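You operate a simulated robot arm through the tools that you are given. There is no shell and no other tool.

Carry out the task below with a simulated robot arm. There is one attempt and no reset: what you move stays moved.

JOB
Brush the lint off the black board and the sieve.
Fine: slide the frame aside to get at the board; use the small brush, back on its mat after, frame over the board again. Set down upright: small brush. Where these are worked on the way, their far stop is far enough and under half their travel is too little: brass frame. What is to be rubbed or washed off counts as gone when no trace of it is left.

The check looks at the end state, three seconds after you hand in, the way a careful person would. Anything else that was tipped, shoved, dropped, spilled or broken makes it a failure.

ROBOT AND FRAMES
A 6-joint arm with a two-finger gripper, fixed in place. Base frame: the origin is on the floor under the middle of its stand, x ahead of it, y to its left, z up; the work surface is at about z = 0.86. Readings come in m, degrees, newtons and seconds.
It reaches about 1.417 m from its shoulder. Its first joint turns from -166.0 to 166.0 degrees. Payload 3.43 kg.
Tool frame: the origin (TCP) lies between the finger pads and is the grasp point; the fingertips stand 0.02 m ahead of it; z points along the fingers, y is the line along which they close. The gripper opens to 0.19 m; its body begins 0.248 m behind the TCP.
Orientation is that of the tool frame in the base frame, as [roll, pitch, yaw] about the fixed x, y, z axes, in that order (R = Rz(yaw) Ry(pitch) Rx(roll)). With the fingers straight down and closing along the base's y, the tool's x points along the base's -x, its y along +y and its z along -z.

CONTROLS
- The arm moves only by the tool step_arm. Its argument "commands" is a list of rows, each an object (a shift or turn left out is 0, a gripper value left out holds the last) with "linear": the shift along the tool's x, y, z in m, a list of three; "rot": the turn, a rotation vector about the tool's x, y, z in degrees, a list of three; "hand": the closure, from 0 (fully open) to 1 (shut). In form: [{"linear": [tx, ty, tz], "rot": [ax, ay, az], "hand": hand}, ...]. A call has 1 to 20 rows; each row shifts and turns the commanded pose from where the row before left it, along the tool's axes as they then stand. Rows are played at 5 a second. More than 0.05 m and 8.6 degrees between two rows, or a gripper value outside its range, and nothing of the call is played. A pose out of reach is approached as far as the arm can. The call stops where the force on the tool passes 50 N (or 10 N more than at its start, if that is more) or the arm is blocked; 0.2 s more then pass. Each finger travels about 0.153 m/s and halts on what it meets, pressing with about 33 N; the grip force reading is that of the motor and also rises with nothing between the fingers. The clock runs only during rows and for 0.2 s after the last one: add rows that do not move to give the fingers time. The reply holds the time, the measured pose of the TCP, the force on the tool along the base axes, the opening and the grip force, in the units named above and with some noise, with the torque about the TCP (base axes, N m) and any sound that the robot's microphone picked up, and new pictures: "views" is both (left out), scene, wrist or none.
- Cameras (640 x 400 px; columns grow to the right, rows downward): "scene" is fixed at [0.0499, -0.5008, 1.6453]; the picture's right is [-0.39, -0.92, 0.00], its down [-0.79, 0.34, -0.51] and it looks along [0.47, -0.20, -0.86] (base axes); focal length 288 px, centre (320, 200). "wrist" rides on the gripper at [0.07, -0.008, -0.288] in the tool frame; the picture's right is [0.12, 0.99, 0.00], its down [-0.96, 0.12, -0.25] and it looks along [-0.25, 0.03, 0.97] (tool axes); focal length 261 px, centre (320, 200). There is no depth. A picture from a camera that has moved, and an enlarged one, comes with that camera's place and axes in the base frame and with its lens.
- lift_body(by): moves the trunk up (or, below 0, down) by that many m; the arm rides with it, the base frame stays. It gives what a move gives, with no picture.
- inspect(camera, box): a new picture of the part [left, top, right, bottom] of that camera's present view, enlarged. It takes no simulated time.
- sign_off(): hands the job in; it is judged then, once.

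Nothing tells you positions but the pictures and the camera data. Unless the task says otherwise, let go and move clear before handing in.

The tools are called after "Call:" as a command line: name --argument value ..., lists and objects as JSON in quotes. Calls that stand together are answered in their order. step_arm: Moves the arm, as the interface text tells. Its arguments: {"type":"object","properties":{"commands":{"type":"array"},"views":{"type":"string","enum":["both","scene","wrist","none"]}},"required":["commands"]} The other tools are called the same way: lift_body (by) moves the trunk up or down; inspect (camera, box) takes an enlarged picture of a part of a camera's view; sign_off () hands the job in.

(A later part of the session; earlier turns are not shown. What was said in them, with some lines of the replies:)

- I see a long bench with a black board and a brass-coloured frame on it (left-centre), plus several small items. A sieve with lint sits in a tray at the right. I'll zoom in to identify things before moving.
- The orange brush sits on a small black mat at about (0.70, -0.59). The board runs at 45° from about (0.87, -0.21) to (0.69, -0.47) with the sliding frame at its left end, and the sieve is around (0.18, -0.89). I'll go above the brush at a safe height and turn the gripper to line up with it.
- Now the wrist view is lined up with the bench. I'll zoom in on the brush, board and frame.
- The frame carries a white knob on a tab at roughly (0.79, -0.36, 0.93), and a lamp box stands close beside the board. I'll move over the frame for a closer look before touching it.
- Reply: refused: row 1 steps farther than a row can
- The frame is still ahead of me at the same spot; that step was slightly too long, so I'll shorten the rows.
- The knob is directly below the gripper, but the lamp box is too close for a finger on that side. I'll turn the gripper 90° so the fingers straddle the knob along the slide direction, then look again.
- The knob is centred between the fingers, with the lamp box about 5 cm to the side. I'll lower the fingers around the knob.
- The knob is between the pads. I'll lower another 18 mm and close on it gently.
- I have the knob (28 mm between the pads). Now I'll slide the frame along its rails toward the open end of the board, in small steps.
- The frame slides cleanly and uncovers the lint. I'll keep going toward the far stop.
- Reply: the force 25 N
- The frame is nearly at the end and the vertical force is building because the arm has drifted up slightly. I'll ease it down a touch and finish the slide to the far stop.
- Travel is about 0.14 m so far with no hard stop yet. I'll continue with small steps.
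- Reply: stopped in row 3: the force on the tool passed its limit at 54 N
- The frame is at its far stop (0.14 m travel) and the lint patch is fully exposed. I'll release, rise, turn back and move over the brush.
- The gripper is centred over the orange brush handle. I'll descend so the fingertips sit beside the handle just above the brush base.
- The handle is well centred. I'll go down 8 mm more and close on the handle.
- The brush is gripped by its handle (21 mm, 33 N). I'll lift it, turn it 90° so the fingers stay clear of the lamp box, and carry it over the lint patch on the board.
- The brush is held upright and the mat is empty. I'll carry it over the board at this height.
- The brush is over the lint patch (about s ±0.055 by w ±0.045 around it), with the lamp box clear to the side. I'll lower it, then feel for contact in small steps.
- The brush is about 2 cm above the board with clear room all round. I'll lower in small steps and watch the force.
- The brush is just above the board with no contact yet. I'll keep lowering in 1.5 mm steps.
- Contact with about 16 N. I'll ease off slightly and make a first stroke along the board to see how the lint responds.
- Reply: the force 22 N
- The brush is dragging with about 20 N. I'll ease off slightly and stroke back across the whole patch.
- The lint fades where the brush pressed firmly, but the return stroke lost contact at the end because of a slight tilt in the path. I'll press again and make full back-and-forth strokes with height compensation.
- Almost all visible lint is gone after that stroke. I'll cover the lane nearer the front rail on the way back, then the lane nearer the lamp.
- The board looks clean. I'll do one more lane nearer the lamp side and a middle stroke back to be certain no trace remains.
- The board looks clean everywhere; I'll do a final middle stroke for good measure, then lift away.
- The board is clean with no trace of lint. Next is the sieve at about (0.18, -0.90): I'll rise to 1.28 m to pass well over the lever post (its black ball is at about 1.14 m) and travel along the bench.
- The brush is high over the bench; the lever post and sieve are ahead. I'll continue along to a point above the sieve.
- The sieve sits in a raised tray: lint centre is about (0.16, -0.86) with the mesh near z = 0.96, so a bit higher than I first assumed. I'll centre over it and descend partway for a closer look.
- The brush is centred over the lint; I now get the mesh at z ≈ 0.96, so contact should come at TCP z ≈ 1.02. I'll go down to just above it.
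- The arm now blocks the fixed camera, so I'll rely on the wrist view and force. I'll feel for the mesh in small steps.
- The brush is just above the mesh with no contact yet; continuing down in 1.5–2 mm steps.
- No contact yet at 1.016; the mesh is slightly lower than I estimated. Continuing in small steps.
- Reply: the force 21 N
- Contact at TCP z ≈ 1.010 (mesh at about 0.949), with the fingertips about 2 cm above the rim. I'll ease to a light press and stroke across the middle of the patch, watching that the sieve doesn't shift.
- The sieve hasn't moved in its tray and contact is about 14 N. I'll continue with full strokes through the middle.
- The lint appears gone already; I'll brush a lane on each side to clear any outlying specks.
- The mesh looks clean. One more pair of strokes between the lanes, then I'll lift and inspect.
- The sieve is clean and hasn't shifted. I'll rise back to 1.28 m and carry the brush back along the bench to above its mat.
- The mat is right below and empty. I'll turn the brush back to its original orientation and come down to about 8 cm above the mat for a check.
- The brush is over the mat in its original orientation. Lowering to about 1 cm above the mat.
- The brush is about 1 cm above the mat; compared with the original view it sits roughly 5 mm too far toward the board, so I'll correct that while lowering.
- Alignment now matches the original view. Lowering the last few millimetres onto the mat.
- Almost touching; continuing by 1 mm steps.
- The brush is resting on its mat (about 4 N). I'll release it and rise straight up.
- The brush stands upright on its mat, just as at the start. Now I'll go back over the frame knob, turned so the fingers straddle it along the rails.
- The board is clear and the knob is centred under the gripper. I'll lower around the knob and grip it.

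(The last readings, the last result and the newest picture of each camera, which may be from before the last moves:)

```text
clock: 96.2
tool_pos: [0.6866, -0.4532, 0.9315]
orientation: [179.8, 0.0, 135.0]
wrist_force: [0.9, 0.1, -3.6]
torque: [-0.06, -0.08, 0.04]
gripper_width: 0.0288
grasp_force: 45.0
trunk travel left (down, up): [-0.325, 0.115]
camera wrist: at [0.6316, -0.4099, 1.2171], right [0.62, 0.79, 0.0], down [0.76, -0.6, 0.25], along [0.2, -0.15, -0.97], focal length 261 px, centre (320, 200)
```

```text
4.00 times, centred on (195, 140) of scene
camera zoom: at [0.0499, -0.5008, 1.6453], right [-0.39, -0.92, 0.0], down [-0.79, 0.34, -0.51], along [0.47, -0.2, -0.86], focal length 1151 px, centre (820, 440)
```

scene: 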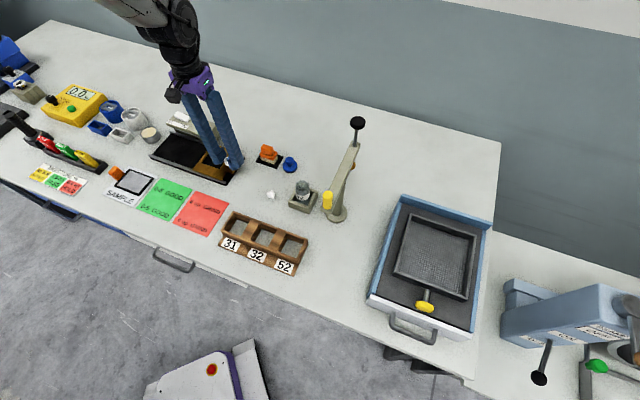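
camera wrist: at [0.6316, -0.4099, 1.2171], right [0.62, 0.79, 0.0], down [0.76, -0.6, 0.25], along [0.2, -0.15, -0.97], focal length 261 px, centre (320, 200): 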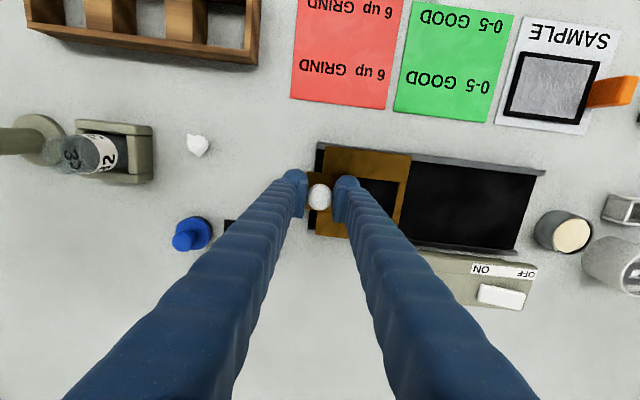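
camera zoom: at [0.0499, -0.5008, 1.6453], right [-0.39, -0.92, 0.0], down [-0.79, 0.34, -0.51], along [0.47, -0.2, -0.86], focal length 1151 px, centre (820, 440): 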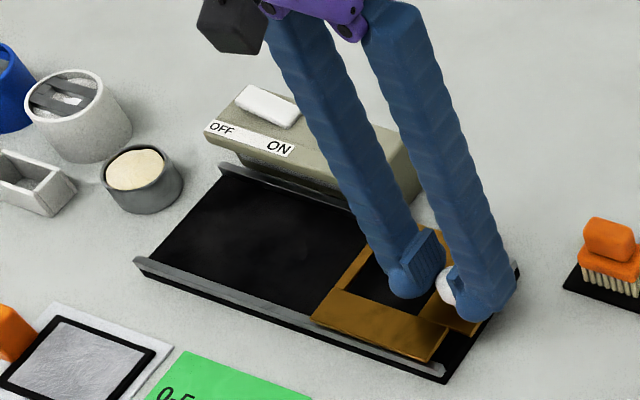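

Gripped again. I'll slide the frame back over the board, halfway first, checking the forces.

Call:
step_arm --commands '[{"linear": [0, 0.01, 0]}, {"linear": [0, 0.015, 0]}, {"linear": [0, 0.015, 0]}, {"linear": [0, 0.015, 0]}, {"linear": [0, 0.015, 0]}, {"linear": [0, 0, 0]}]' --views "none"

Call:
inspect --camera "scene" --box '[140, 90, 250, 190]'

```text
clock: 97.6
tool_pos: [0.7356, -0.4042, 0.931]
orientation: [179.7, 0.1, 135.1]
wrist_force: [-9.7, 9.2, 6.4]
torque: [0.53, 0.2, 0.05]
gripper_width: 0.0286
grasp_force: 44.7
trunk travel left (down, up): [-0.325, 0.115]
```

```text
4.00 times, centred on (195, 140) of scene
camera zoom: at [0.0499, -0.5008, 1.6453], right [-0.39, -0.92, 0.0], down [-0.79, 0.34, -0.51], along [0.47, -0.2, -0.86], focal length 1151 px, centre (820, 440)
```

zoom: 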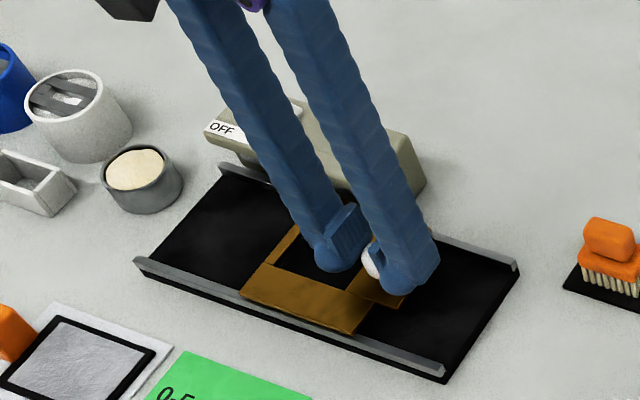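

Going well; a small side force tells me to shift about 1 mm toward the front rail. Continuing.

Call:
step_arm --commands '[{"linear": [0.001, 0.01, 0]}, {"linear": [0, 0.015, 0]}, {"linear": [0, 0.015, 0]}, {"linear": [0, 0.012, 0]}, {"linear": [0, 0, 0]}]' --views "none"

Call:
inspect --camera "scene" --box '[140, 90, 250, 190]'

```text
clock: 98.8
tool_pos: [0.7752, -0.3676, 0.9304]
orientation: [179.8, 0.1, 135.1]
wrist_force: [-2.0, 1.3, 7.4]
torque: [-0.06, -0.3, 0.03]
gripper_width: 0.0287
grasp_force: 44.7
trunk travel left (down, up): [-0.325, 0.115]
```

```text
4.00 times, centred on (195, 140) of scene
camera zoom: at [0.0499, -0.5008, 1.6453], right [-0.39, -0.92, 0.0], down [-0.79, 0.34, -0.51], along [0.47, -0.2, -0.86], focal length 1151 px, centre (820, 440)
```

zoom: 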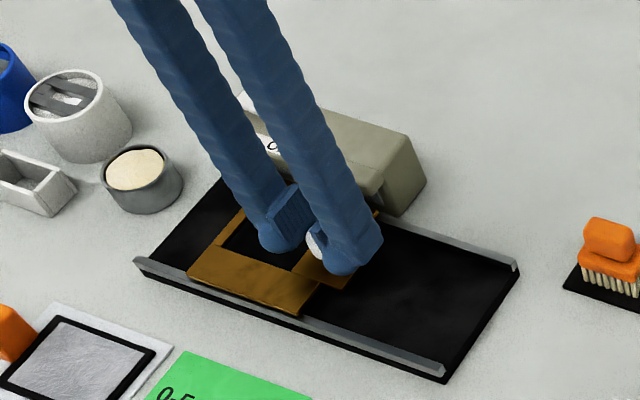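

About 17 mm to go to the original position. Finishing with small steps.

Call:
step_arm --commands '[{"linear": [0, 0.005, 0]}, {"linear": [0, 0.005, 0]}, {"linear": [0, 0.004, 0]}, {"linear": [0, 0.002, 0]}, {"linear": [0, 0, 0]}]' --views "none"

Call:
inspect --camera "scene" --box '[140, 90, 250, 190]'

```text
clock: 100.0
tool_pos: [0.7846, -0.357, 0.9309]
orientation: [179.8, 0.1, 135.1]
wrist_force: [2.7, -1.0, 6.7]
torque: [0.02, -0.02, -0.03]
gripper_width: 0.029
grasp_force: 45.3
trunk travel left (down, up): [-0.325, 0.115]
```

```text
4.00 times, centred on (195, 140) of scene
camera zoom: at [0.0499, -0.5008, 1.6453], right [-0.39, -0.92, 0.0], down [-0.79, 0.34, -0.51], along [0.47, -0.2, -0.86], focal length 1151 px, centre (820, 440)
```

zoom: 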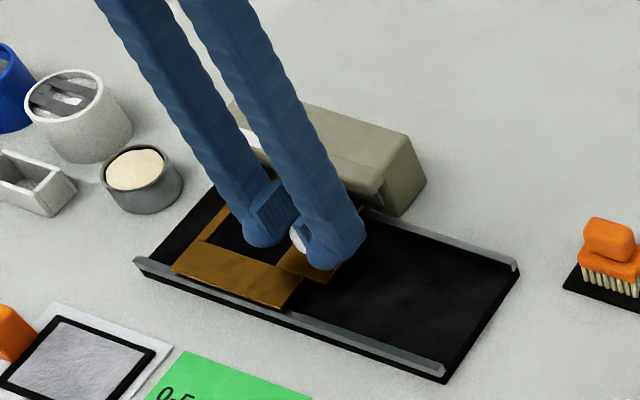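

Just 2 mm short of the original position. Nudging the rest.

Call:
step_arm --commands '[{"linear": [0, 0.0015, 0]}, {"linear": [0, 0.0015, 0]}, {"linear": [0, 0, 0]}]' --views "none"

Call:
inspect --camera "scene" --box '[140, 90, 250, 190]'

```text
clock: 100.8
tool_pos: [0.786, -0.3556, 0.9306]
orientation: [179.8, 0.0, 134.9]
wrist_force: [-1.8, -6.3, 6.6]
torque: [-0.13, -0.03, -0.02]
gripper_width: 0.029
grasp_force: 45.3
trunk travel left (down, up): [-0.325, 0.115]
```

```text
4.00 times, centred on (195, 140) of scene
camera zoom: at [0.0499, -0.5008, 1.6453], right [-0.39, -0.92, 0.0], down [-0.79, 0.34, -0.51], along [0.47, -0.2, -0.86], focal length 1151 px, centre (820, 440)
```

zoom: 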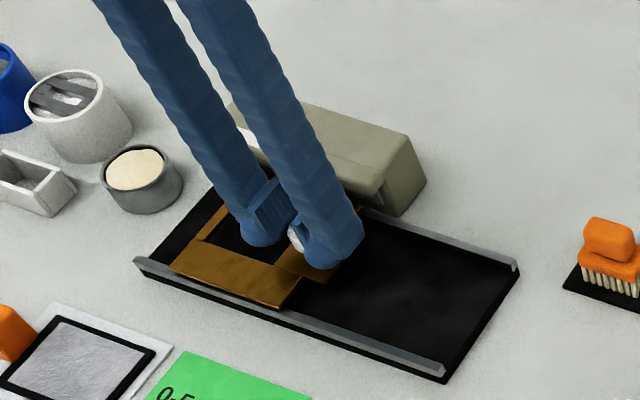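

The frame corner now matches the original image and resistance suggests it's at its stop. One last gentle nudge, then release and rise.

Call:
step_arm --commands '[{"linear": [0, 0.001, 0]}, {"linear": [0, 0, 0]}]' --views "none"

```text
clock: 101.4
tool_pos: [0.7858, -0.3557, 0.9307]
orientation: [179.9, 0.0, 135.0]
wrist_force: [-8.8, -13.1, 9.4]
torque: [-0.13, 0.21, -0.05]
gripper_width: 0.0287
grasp_force: 45.2
trunk travel left (down, up): [-0.325, 0.115]
```

It's firmly at its home stop (force rises, no movement). I'll unload the push, open, rise clear, and inspect everything.

Call:
step_arm --commands '[{"linear": [0, -0.002, 0.0]}, {"linear": [0, 0, 0], "hand": 0.65}, {"linear": [0, 0, 0]}, {"linear": [0, 0, 0]}, {"linear": [0, 0, -0.03]}, {"linear": [0, 0, -0.05]}, {"linear": [0, 0, -0.05]}, {"linear": [0, 0, -0.05]}, {"linear": [0, 0, -0.05]}, {"linear": [0, 0, -0.05]}, {"linear": [0, 0, -0.05]}, {"linear": [0, 0, 0]}]'

Call:
inspect --camera "scene" --box '[140, 90, 250, 190]'

Call:
inspect --camera "wrist" --box '[240, 100, 420, 230]'

Call:
inspect --camera "scene" --box '[350, 170, 520, 320]'

Call:
inspect --camera "scene" --box '[0, 30, 200, 230]'

Call:
inspect --camera "scene" --box '[230, 100, 390, 220]'

```text
clock: 104.0
tool_pos: [0.7848, -0.3548, 1.2615]
orientation: [179.9, 0.0, 134.9]
wrist_force: [0.2, -0.3, 0.4]
torque: [0.0, 0.08, 0.05]
gripper_width: 0.0667
grasp_force: 0.0
trunk travel left (down, up): [-0.325, 0.115]
camera wrist: at [0.7287, -0.3113, 1.5471], right [0.62, 0.79, 0.0], down [0.76, -0.6, 0.25], along [0.2, -0.15, -0.97], focal length 261 px, centre (320, 200)
```

scene: 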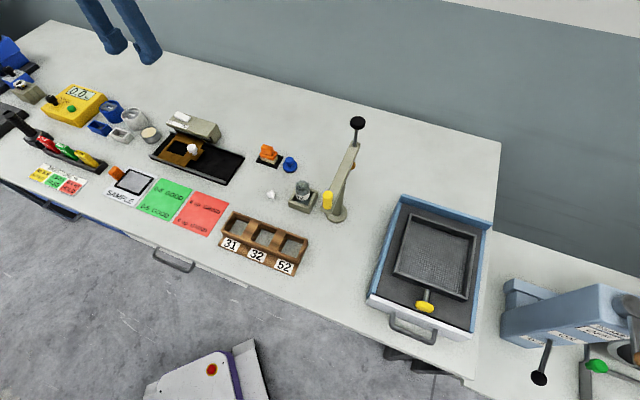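
wrist: 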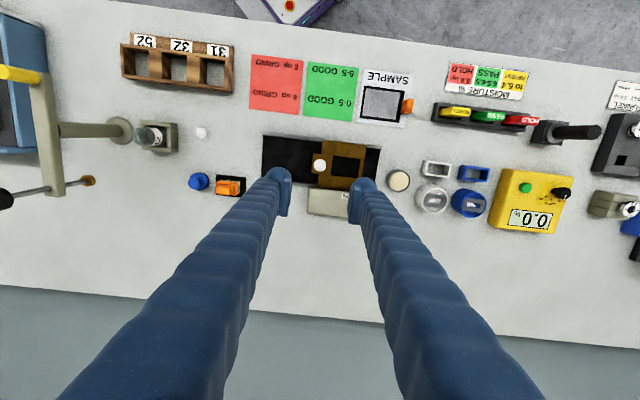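

```text
4.00 times, centred on (195, 140) of scene
camera zoom: at [0.0499, -0.5008, 1.6453], right [-0.39, -0.92, 0.0], down [-0.79, 0.34, -0.51], along [0.47, -0.2, -0.86], focal length 1151 px, centre (820, 440)
```

zoom: 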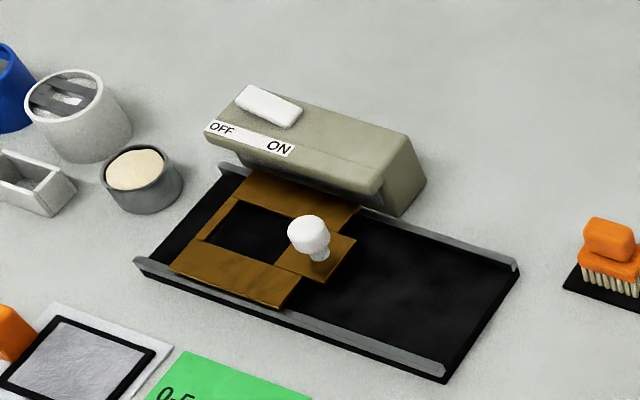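

```text
3.08 times, centred on (330, 165) of wrist
camera zoom: at [0.7287, -0.3113, 1.5471], right [0.62, 0.79, 0.0], down [0.76, -0.6, 0.25], along [0.2, -0.15, -0.97], focal length 802 px, centre (289, 308)
```

zoom: 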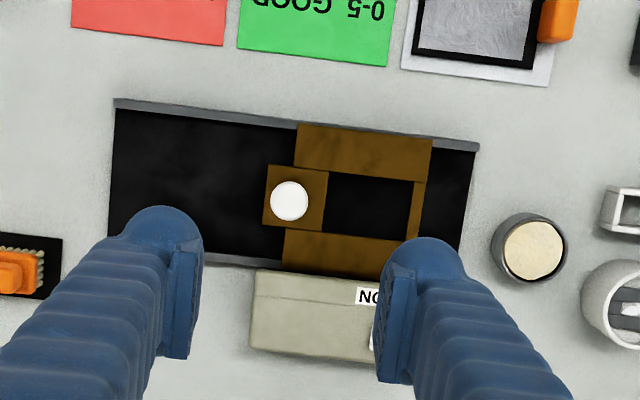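

```text
2.67 times, centred on (435, 245) of scene
camera zoom: at [0.0499, -0.5008, 1.6453], right [-0.39, -0.92, 0.0], down [-0.79, 0.34, -0.51], along [0.47, -0.2, -0.86], focal length 768 px, centre (13, 80)
```

zoom: 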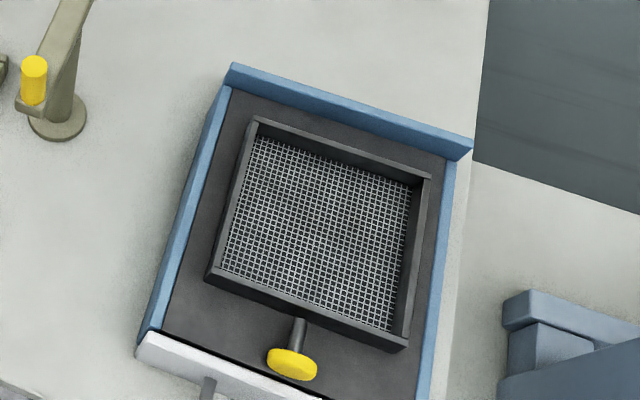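

```text
2.00 times, centred on (100, 130) of scene
camera zoom: at [0.0499, -0.5008, 1.6453], right [-0.39, -0.92, 0.0], down [-0.79, 0.34, -0.51], along [0.47, -0.2, -0.86], focal length 576 px, centre (760, 340)
```

zoom: 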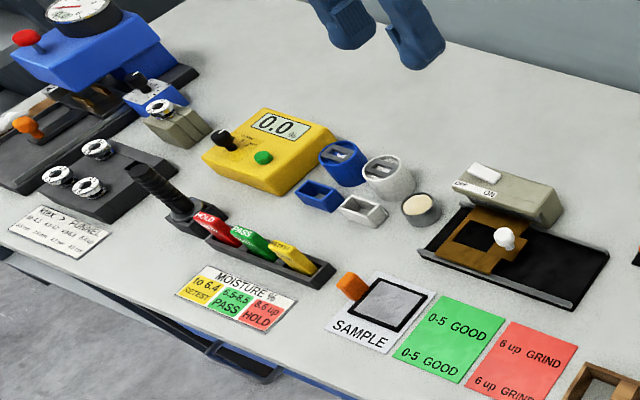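

```text
3.33 times, centred on (310, 160) of scene
camera zoom: at [0.0499, -0.5008, 1.6453], right [-0.39, -0.92, 0.0], down [-0.79, 0.34, -0.51], along [0.47, -0.2, -0.86], focal length 960 px, centre (353, 333)
```

zoom: 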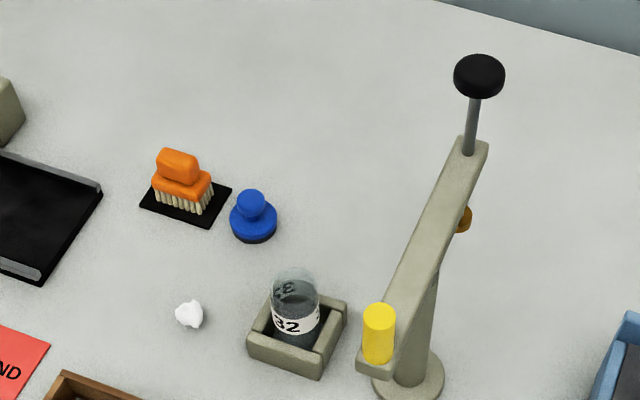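

Frame is back at home, the brush is upright on its mat, and nothing else has moved. A last close check of the sieve mesh and board for faint traces.

Call:
inspect --camera "scene" --box '[395, 210, 480, 300]'

Call:
inspect --camera "scene" --box '[148, 125, 208, 170]'

```text
4.44 times, centred on (438, 255) of scene
camera zoom: at [0.0499, -0.5008, 1.6453], right [-0.39, -0.92, 0.0], down [-0.79, 0.34, -0.51], along [0.47, -0.2, -0.86], focal length 1279 px, centre (-202, -44)
```

zoom: 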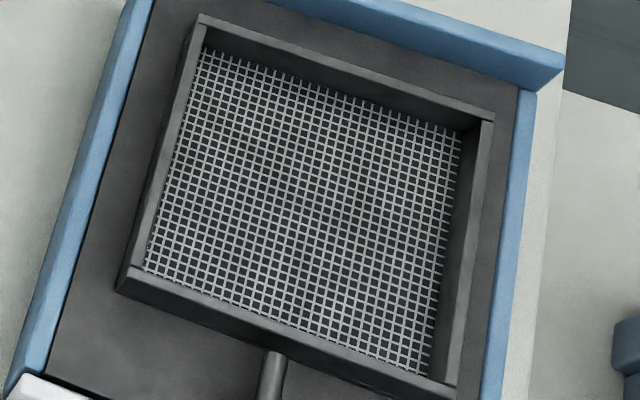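

```text
8.89 times, centred on (178, 148) of scene
camera zoom: at [0.0499, -0.5008, 1.6453], right [-0.39, -0.92, 0.0], down [-0.79, 0.34, -0.51], along [0.47, -0.2, -0.86], focal length 2559 px, centre (1582, 667)
```

zoom: 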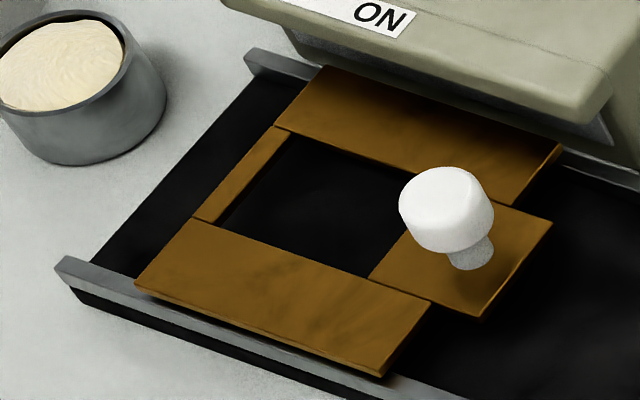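

Both the sieve mesh and the black board show no trace of lint. The frame is back over the board at its home stop, the brush stands upright on its mat, and the gripper is open and well clear, so I'm handing in.

Call:
sign_off

```text
The job is handed in.
```

The black board and the sieve are both brushed clean; close-up camera views show no lint left on either. I've handed the job in, but I haven't seen the result of the check.

- **Frame:** I slid it to its far stop, about 0.14 m of travel, to uncover the whole patch. Afterwards I returned it to its home stop over the board.
- **Brush:** I used the small orange brush for both surfaces. It is back on its mat, upright and facing the way it was, within a few millimetres of where it started.
- **Everything else:** the sieve did not shift in its tray, and nothing else on the bench looks moved compared with the starting pictures. The gripper is open and raised well clear.
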